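You operate a simulated robot arm through the tools that you are given. There is no shell and no other tool. Be economical: measure what you need, move in short steps, check, and stop when the job is done.

You run a simulated robot arm. Do the job below in one go: nothing can be reset, and whatever is moved stays where it is left.

JOB
Turn the angle knob to 45.
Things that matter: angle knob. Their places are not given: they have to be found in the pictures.

Only the result counts: the job must be done as asked and must still hold three seconds after the hand-in. Knocking over, shifting, dropping, spilling or breaking anything else fails it.

ROBOT AND FRAMES
A 7-joint arm with a two-finger parallel gripper, fixed in place. Base frame: the origin is at the foot of the arm, x ahead of it, y to its left, z up. Lengths are in m, angles in rad, forces in N, time in s.
Its first joint turns from -1.152 to 1.152 rad. Payload 2.6 kg.
The TCP is the grasp point between the finger pads, 0.03 m short of the fingertips. In the tool frame z runs along the fingers and y along their closing line. The gripper opens to 0.094 m. The fingers are 0.028 m wide and 0.01 m thick; the gripper's body (0.05 by 0.096 m) begins 0.055 m behind the TCP.
Orientation is that of the tool frame in the base frame, as [roll, pitch, yaw] about the fixed x, y, z axes, in that order (R = Rz(yaw) Ry(pitch) Rx(roll)). With the fingers straight down and closing along the base's y, the tool's x points along the base's -x, its y along +y and its z along -z.

CONTROLS
- The arm moves only by the tool servo_tool. Its argument "moves" is a list of rows, each a list of 7 numbers: the turn, a rotation vector about the tool's x, y, z in rad, then the shift along the tool's x, y, z in m, then the gripper command, from -1 (fully open) to 1 (shut), values between in proportion. In form: [[rx, ry, rz, dx, dy, dz, claw], ...]. A call has 1 to 10 rows; each row is the pose to reach, as a shift and turn from the pose commanded when the call began, along the tool's axes at that moment. Each row takes 0.2 s and may step no farther than 0.05 m and 0.15 rad from the row before; otherwise, or with a gripper value out of range, the whole call is refused. A pose out of reach is approached as far as the arm can. The call stops where the force on the tool passes 40 N (or 10 N more than at its start, if that is more) or the arm is blocked; 0.2 s more then pass. The fingers move at their own pace (about 0.072 m/s each) and stop on an object; they squeeze with about 36 N. The grip force told is the motor's: it shows also when the fingers shut on nothing. Time passes only in rows, and 0.2 s behind the last, so rows that repeat a pose let the fingers close. It gives the time, the measured TCP pose, the force on the tool (base axes), the opening and the grip force at its end, in the units of the frame above (readings bear some noise), and new pictures: "pictures" is both (left out), scene, wrist or none.
- Cameras (640 x 400 px; columns grow to the right, rows downward): "scene" is fixed at [0.0602, 0.4652, 0.5646]; the picture's right is [-0.47, -0.88, 0.00], its down [-0.48, 0.26, -0.84] and it looks along [0.74, -0.39, -0.54] (base axes); focal length 322 px, centre (320, 200). "wrist" rides on the gripper at [-0.037, 0, -0.058] in the tool frame; the picture's right is [0.00, -1.00, 0.00], its down [0.97, 0.00, -0.24] and it looks along [0.24, 0.00, 0.97] (tool axes); focal length 218 px, centre (320, 200).
- pixel_to_xyz(camera, pixels): for up to 12 pixels [column, row] of the newest picture of that camera ("zoom" is the newest enlarged one), the place [x, y, z] in the base frame of the surface seen there, good to about 0.002 m, but the place of the scene camera against the robot may be out by one fixed shift of up to 0.012 m in any direction. No time passes.
- enlarge(camera, box): a new picture of the part [left, top, right, bottom] of that camera's present view, enlarged. No time passes.
- hand_in(): hands the job in; it is judged then, once.

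Keep the steps short. Do not move on a guess: measure, check each grasp and each placing, and mend mistakes. In all there are 60 turns and 120 pictures (those below and enlarged ones count). Leave the gripper open and the arm clear of the work at the hand-in unless told otherwise, and finish with a single line.

The tools are called after ">>>" as name(argument=value, ...) on one line, values as JSON. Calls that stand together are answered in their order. servo_tool: Moves the arm, as the interface text tells. Its arguments: {"type":"object","properties":{"moves":{"type":"array","items":{"type":"array","items":{"type":"number"}}},"pictures":{"type":"string","enum":["both","scene","wrist","none"]}},"required":["moves"]} The other tools are called the same way: pixel_to_xyz (camera, pixels) gives the place of the surface under pixels of a picture; enlarge (camera, box) takes an enlarged picture of a part of a camera's view; hand_in () hands the job in.

At the start:

```text
time: 0.0
tcp_pos: [0.3142, 0.18, 0.3578]
tool_rot: [3.141, -0.002, 3.141]
ft_force: [-0.7, 0.0, 0.3]
finger_gap: 0.0941
finger_force: 0.0
```

scene: 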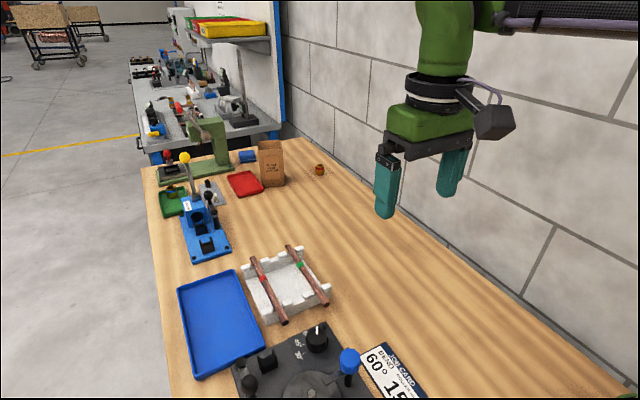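
wrist: 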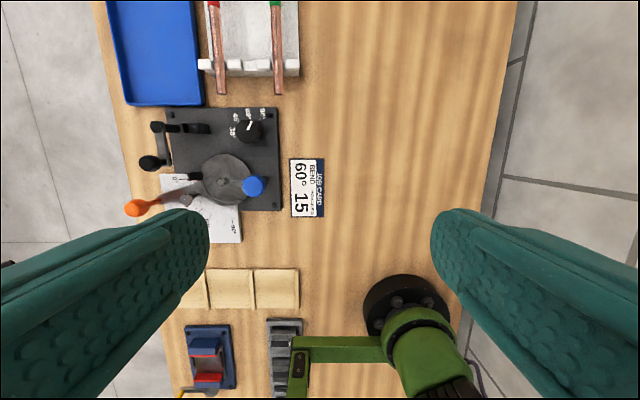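

The knob appears at wrist pixel (249,130), with marks around it. I'll enlarge both views.

>>> enlarge(camera="wrist", box=[210, 95, 290, 145])

>>> enlarge(camera="scene", box=[230, 310, 374, 400])

>>> pixel_to_xyz(camera="wrist", pixels=[[249, 130], [236, 132], [237, 118], [249, 113], [262, 114], [270, 140], [253, 186], [222, 178], [190, 127], [248, 125], [264, 125]])

```text
8.00 times, centred on (250, 120) of wrist
```

zoom: 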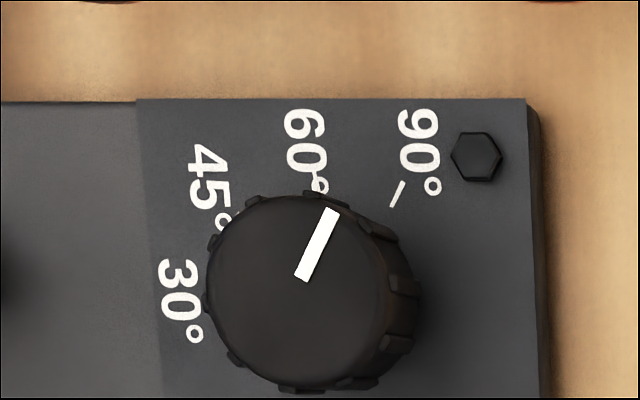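

```text
4.44 times, centred on (302, 355) of scene
```

zoom: 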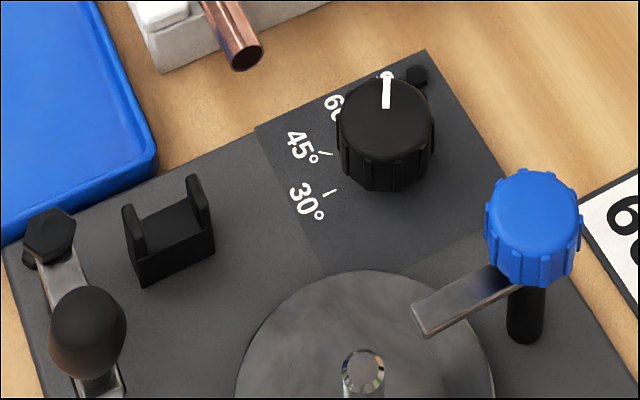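

```text
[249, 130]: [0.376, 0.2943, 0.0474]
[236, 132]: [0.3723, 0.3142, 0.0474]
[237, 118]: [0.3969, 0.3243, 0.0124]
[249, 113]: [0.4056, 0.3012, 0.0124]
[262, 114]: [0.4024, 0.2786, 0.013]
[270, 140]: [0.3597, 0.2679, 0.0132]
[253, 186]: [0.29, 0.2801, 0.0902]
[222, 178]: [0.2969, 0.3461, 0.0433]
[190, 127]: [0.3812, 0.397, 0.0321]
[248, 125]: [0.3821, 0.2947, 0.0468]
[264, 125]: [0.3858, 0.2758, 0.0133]
```

The pointer is currently between 60 and 90, on the 60 side. I'll move so the camera sits directly above the knob for a view without parallax, and check the surface heights.

>>> servo_tool(moves=[[0, 0, 0, -0.008, 0.04, 0.02, -1], [0, 0, 0, -0.016, 0.08, 0.04, -1], [0, 0, 0, -0.025, 0.115, 0.06, -1], [0, 0, 0, -0.025, 0.115, 0.08, -1]], pictures="both")

```text
time: 1.0
tcp_pos: [0.3378, 0.2949, 0.2768]
tool_rot: [3.141, 0.0, 3.141]
ft_force: [0.2, 0.3, 0.0]
finger_gap: 0.094
finger_force: 0.1
```

scene: 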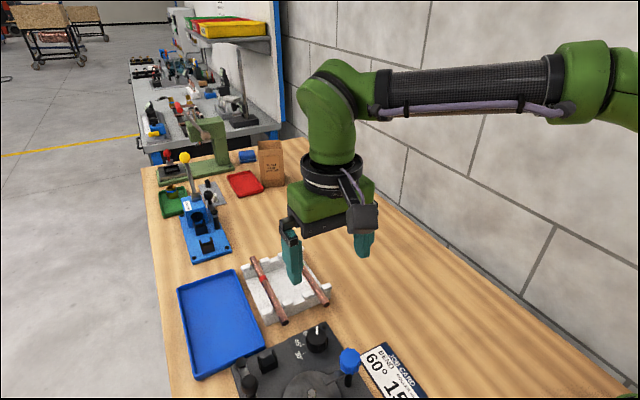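
wrist: 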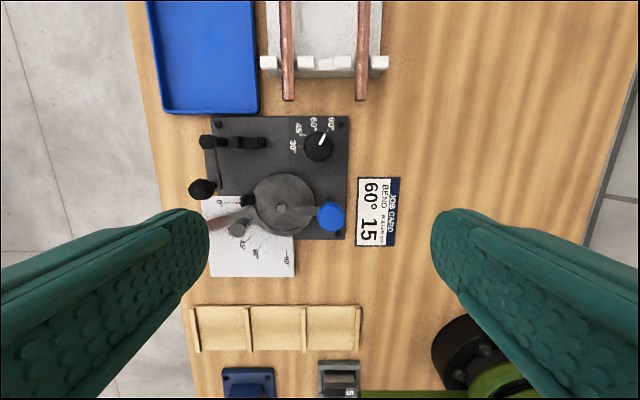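

>>> enlarge(camera="wrist", box=[280, 112, 360, 162])

>>> pixel_to_xyz(camera="wrist", pixels=[[319, 146], [330, 124], [313, 124], [298, 130], [293, 146], [330, 218], [340, 165], [400, 140], [260, 143], [270, 65], [360, 65], [375, 210]])

```text
8.00 times, centred on (320, 137) of wrist
```

zoom: 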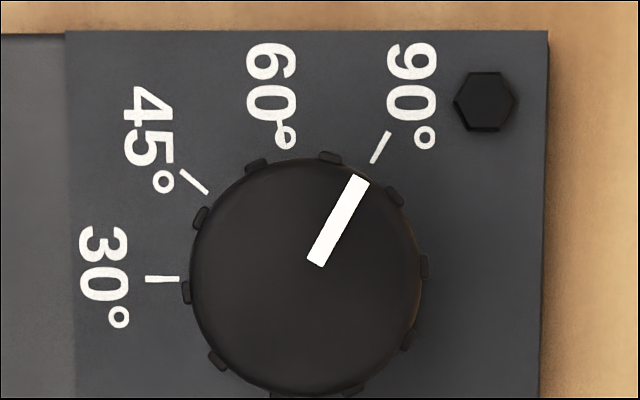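

```text
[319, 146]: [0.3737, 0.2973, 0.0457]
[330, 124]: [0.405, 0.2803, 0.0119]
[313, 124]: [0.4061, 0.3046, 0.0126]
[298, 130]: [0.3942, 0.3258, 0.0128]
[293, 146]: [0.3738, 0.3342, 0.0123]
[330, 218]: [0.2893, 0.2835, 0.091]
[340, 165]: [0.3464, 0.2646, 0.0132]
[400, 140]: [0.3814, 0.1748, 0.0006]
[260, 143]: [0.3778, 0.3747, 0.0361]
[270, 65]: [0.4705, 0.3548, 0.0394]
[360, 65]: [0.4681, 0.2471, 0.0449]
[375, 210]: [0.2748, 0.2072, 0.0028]
```

The wrist view shows the pointer exactly at the 90 mark. The marks are about 40° apart (30 at 180°, 45 at about 139°, 90 at about 61° in the picture), so the turn needed is about 78–80° counter-clockwise seen from above. The knob centre is about (0.373, 0.2975), its top at z 0.046 and radius about 0.02. I'll move over it, pre-turn 0.7 rad clockwise, and stop above it with the gripper part open.

>>> servo_tool(moves=[[0, 0, 0.14, -0.018, 0.001, 0.03, -1], [0, 0, 0.28, -0.0355, 0.0025, 0.06, -0.6], [0, 0, 0.42, -0.0355, 0.0025, 0.09, 0.3], [0, 0, 0.56, -0.0355, 0.0025, 0.12, 0.3], [0, 0, 0.7, -0.0355, 0.0025, 0.157, 0.3], [0, 0, 0.7, -0.0355, 0.0025, 0.157, 0.3]], pictures="both")

```text
time: 2.4
tcp_pos: [0.3743, 0.298, 0.1197]
tool_rot: [3.141, 0.001, 2.441]
ft_force: [-1.2, -0.2, -0.4]
finger_gap: 0.033
finger_force: 0.0
```

scene: 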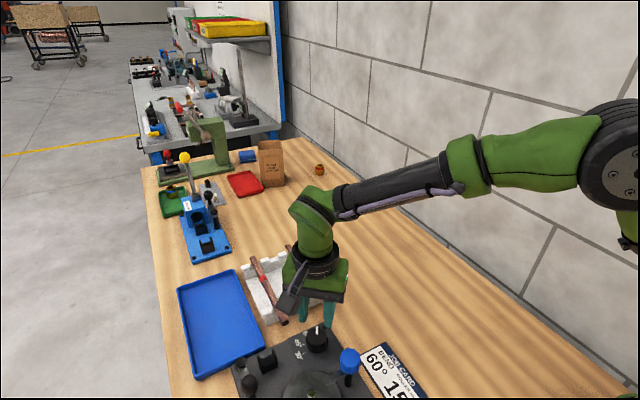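
wrist: 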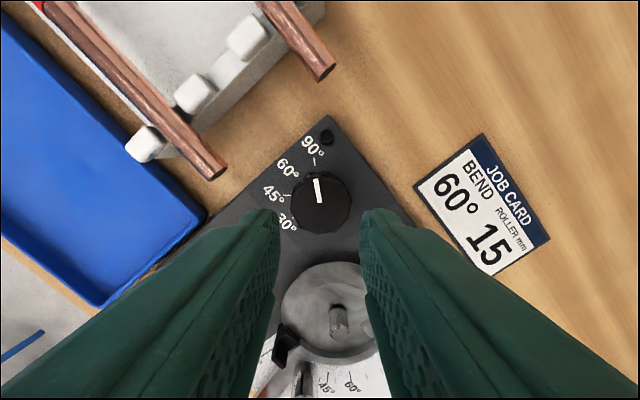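

A command of 0.3 gives a gap of 0.033, which is too narrow; -0.3 should give about 0.061. First I'll re-measure the knob centre and rim from here.

>>> enlarge(camera="wrist", box=[256, 130, 384, 210])

>>> enlarge(camera="wrist", box=[256, 160, 384, 240])

>>> pixel_to_xyz(camera="wrist", pixels=[[320, 200], [296, 200], [344, 200], [320, 181], [320, 220], [326, 136], [258, 220], [335, 320], [300, 205], [340, 205]])

```text
5.00 times, centred on (320, 170) of wrist
```

zoom: 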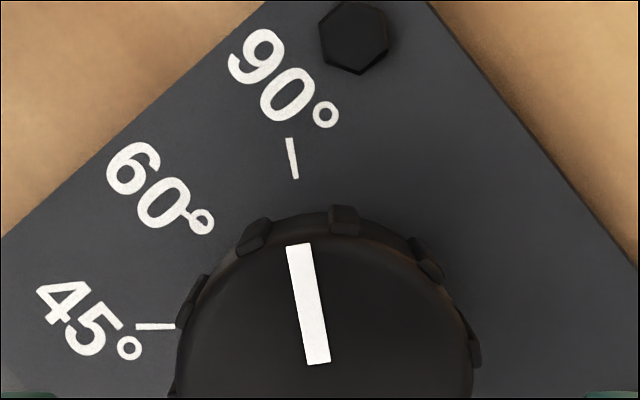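

```text
5.00 times, centred on (320, 200) of wrist
```

zoom: 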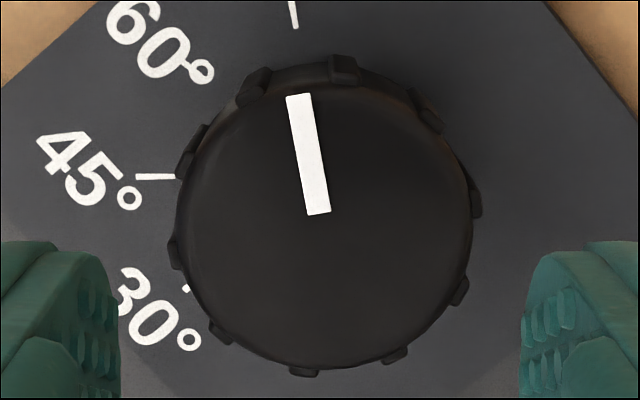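

```text
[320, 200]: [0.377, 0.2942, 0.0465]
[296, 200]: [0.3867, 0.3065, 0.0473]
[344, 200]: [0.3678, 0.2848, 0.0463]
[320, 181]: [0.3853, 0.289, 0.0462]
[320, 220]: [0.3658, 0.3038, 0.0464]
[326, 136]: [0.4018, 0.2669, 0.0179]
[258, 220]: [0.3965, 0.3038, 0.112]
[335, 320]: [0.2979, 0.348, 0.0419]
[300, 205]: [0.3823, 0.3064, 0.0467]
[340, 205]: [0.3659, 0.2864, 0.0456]
```

The knob is well centred: the top face centre is about (0.374, 0.2965), against a TCP of (0.3743, 0.298). I'll open to about 0.06 and descend until the fingertips are near z 0.022. The plate is at 0.013.

>>> servo_tool(moves=[[0, 0, 0, -0.001, -0.001, 0, -0.3], [0, 0, 0, -0.001, -0.001, 0, -0.3], [0, 0, 0, -0.001, -0.001, 0.02, -0.3], [0, 0, 0, -0.001, -0.001, 0.04, -0.3], [0, 0, 0, -0.001, -0.001, 0.055, -0.3], [0, 0, 0, -0.001, -0.001, 0.067, -0.3], [0, 0, 0, -0.001, -0.001, 0.067, -0.3]])

```text
time: 4.0
tcp_pos: [0.3749, 0.2959, 0.0539]
tool_rot: [-3.141, 0.0, 2.442]
ft_force: [0.8, 0.7, -0.5]
finger_gap: 0.0611
finger_force: 0.0
```

scene: 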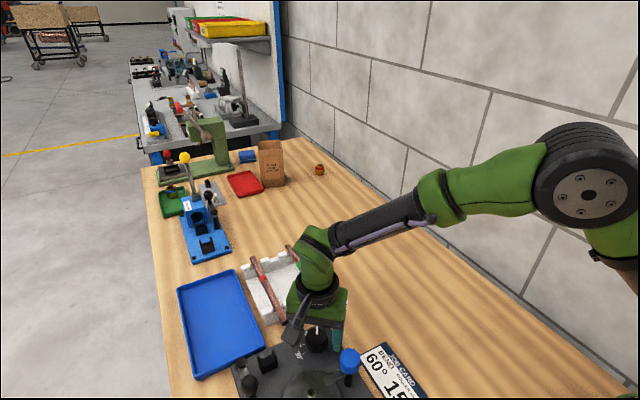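
wrist: 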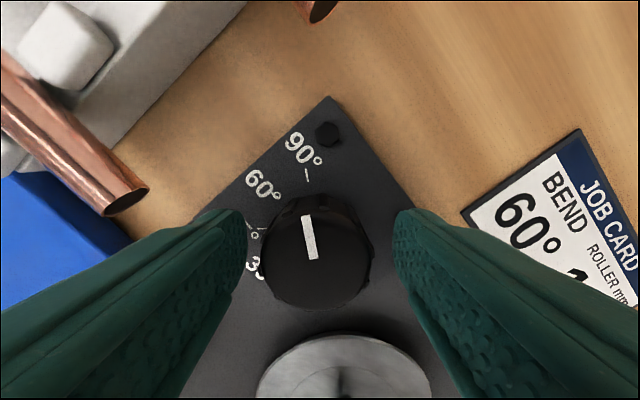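

The fingers straddle the knob with no contact force. I'll close in place.

>>> servo_tool(moves=[[0, 0, 0, 0, 0, 0, 0.1], [0, 0, 0, 0, 0, 0, 0.4], [0, 0, 0, 0, 0, 0, 0.4]], pictures="wrist")

```text
time: 4.8
tcp_pos: [0.3728, 0.2975, 0.0537]
tool_rot: [3.139, 0.001, 2.444]
ft_force: [12.4, 14.8, -10.4]
finger_gap: 0.0371
finger_force: 45.4
```

wrist: 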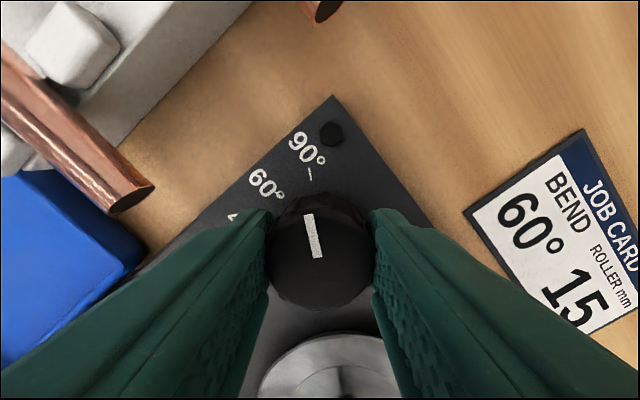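

It's gripped at 0.037, but with about 19 N sideways along tool +y. I'll shift 1 mm that way to relax it.

>>> servo_tool(moves=[[0, 0, 0, 0, 0.0005, 0, 0.4], [0, 0, 0, 0, 0.001, 0, 0.4]], pictures="none")

```text
time: 5.4
tcp_pos: [0.3745, 0.2978, 0.0531]
tool_rot: [-3.141, 0.0, 2.444]
ft_force: [5.1, 13.5, -5.7]
finger_gap: 0.0369
finger_force: 44.9
```

The force is falling. I'll shift a little more and start with a small test turn counter-clockwise (rz negative).

>>> servo_tool(moves=[[0, 0, 0, 0, 0.001, 0, 0.4], [0, 0, -0.1, 0, 0.001, 0, 0.4], [0, 0, -0.2, 0, 0.001, 0, 0.4]], pictures="wrist")

```text
time: 6.2
tcp_pos: [0.3734, 0.2967, 0.0524]
tool_rot: [-3.14, -0.004, 2.64]
ft_force: [-11.3, 4.7, 10.4]
finger_gap: 0.0369
finger_force: 45.3
```

wrist: 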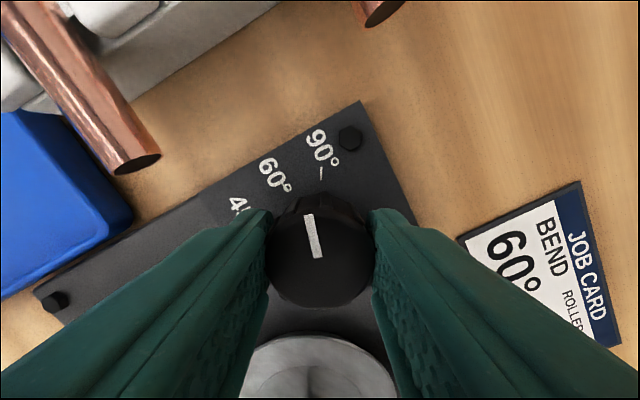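

The knob turns with the gripper: the pointer stayed fixed relative to the fingers while the 90 mark moved away. I'll continue 0.6 rad.

>>> servo_tool(moves=[[0, 0, -0.1, 0, 0, 0, 0.4], [0, 0, -0.2, 0, 0, 0, 0.4], [0, 0, -0.3, 0, 0, 0, 0.4], [0, 0, -0.4, 0, 0, 0, 0.4], [0, 0, -0.5, 0, 0, 0, 0.4], [0, 0, -0.6, 0, 0, 0, 0.4]], pictures="wrist")

```text
time: 7.6
tcp_pos: [0.3734, 0.2975, 0.0538]
tool_rot: [3.141, -0.003, -3.037]
ft_force: [-11.7, 10.5, -7.5]
finger_gap: 0.0368
finger_force: 44.7
```

wrist: 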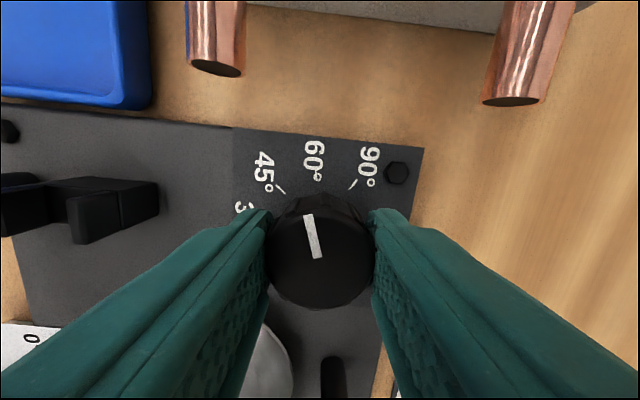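

Turned 0.8 rad so far, and the pointer is now between 45 and 60. I'll go 0.56 more, to about 78° in total.

>>> servo_tool(moves=[[0, 0, -0.1, 0, 0, 0, 0.4], [0, 0, -0.2, 0, 0, 0, 0.4], [0, 0, -0.3, 0, 0, 0, 0.4], [0, 0, -0.4, 0, 0, 0, 0.4], [0, 0, -0.5, 0, 0, 0, 0.4], [0, 0, -0.56, 0, 0, 0, 0.4], [0, 0, -0.56, 0, 0, 0, 0.4]], pictures="wrist")

>>> enlarge(camera="wrist", box=[240, 150, 400, 250])

```text
time: 9.2
tcp_pos: [0.3737, 0.2984, 0.0535]
tool_rot: [3.138, -0.004, -2.48]
ft_force: [-19.7, 5.1, 1.5]
finger_gap: 0.037
finger_force: 44.9
```

wrist: 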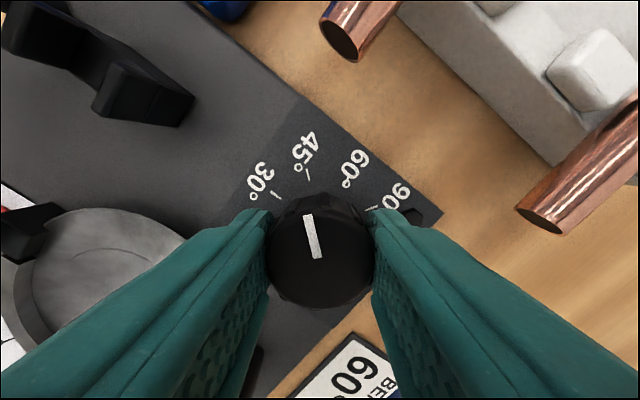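

```text
4.00 times, centred on (320, 200) of wrist
```

zoom: 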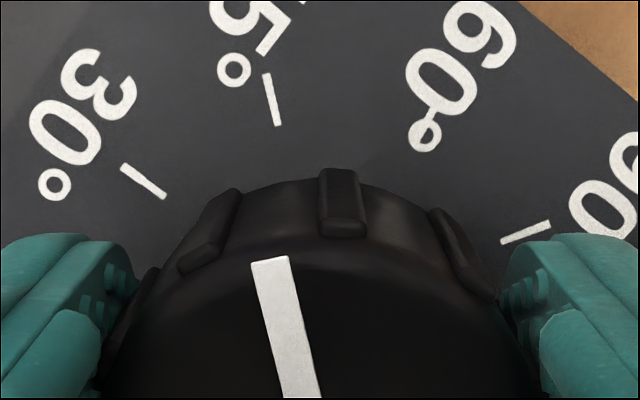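

The 45 mark slopes about 13.8° and the pointer about 13.5°, so they are parallel and in line. I'll ease the side load and open the fingers partly.

>>> servo_tool(moves=[[0, 0, 0, 0, 0.001, 0, 0.4], [0, 0, 0, 0, 0.001, 0, 0], [0, 0, 0, 0, 0.001, 0, -0.3], [0, 0, 0, 0, 0.001, 0, -0.3]], pictures="none")

>>> servo_tool(moves=[[0, 0, 0, 0, 0, -0.03, -0.3], [0, 0, 0, 0, 0, -0.06, -0.3], [0, 0, 0, 0, 0, -0.1, -0.3], [0, 0, 0, 0, 0, -0.15, -0.3], [0, 0, 0.14, 0, 0, -0.18, -1], [0, 0, 0.28, 0, 0, -0.2, -1], [0, 0, 0.42, 0, 0, -0.22, -1], [0, 0, 0.56, 0, 0, -0.22, -1], [0, 0, 0.66, 0, 0, -0.22, -1]], pictures="wrist")

```text
time: 10.2
tcp_pos: [0.3749, 0.2986, 0.0526]
tool_rot: [3.14, 0.003, -2.482]
ft_force: [-0.3, 0.2, -0.7]
finger_gap: 0.0612
finger_force: 0.1
```

```text
time: 12.2
tcp_pos: [0.3753, 0.2968, 0.2742]
tool_rot: [-3.141, 0.001, 3.14]
ft_force: [0.0, -0.2, 0.3]
finger_gap: 0.094
finger_force: 0.1
```

wrist: 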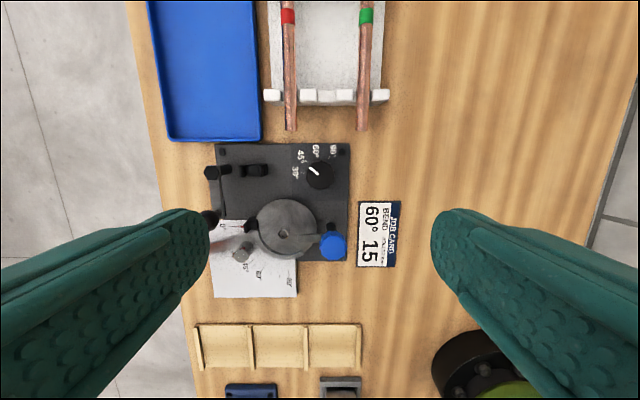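

I'm clear of the knob. Next I'll check the pointer up close.

>>> enlarge(camera="wrist", box=[280, 142, 360, 192])

```text
8.00 times, centred on (320, 167) of wrist
```

zoom: 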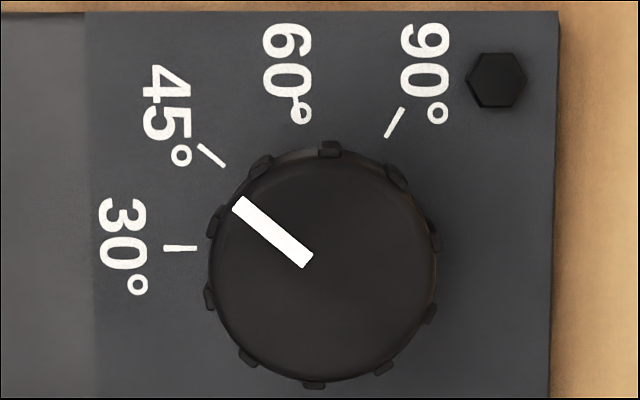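

The pointer lies at about 40° above the 30 mark and lines up with the 45 mark. The remaining offset in the picture is parallax from the knob's height. The gripper is open and clear, so I'm handing in.

>>> hand_in()

```text
The job is handed in.
```

The angle knob now points at 45; it started at 90, and nothing else was touched.
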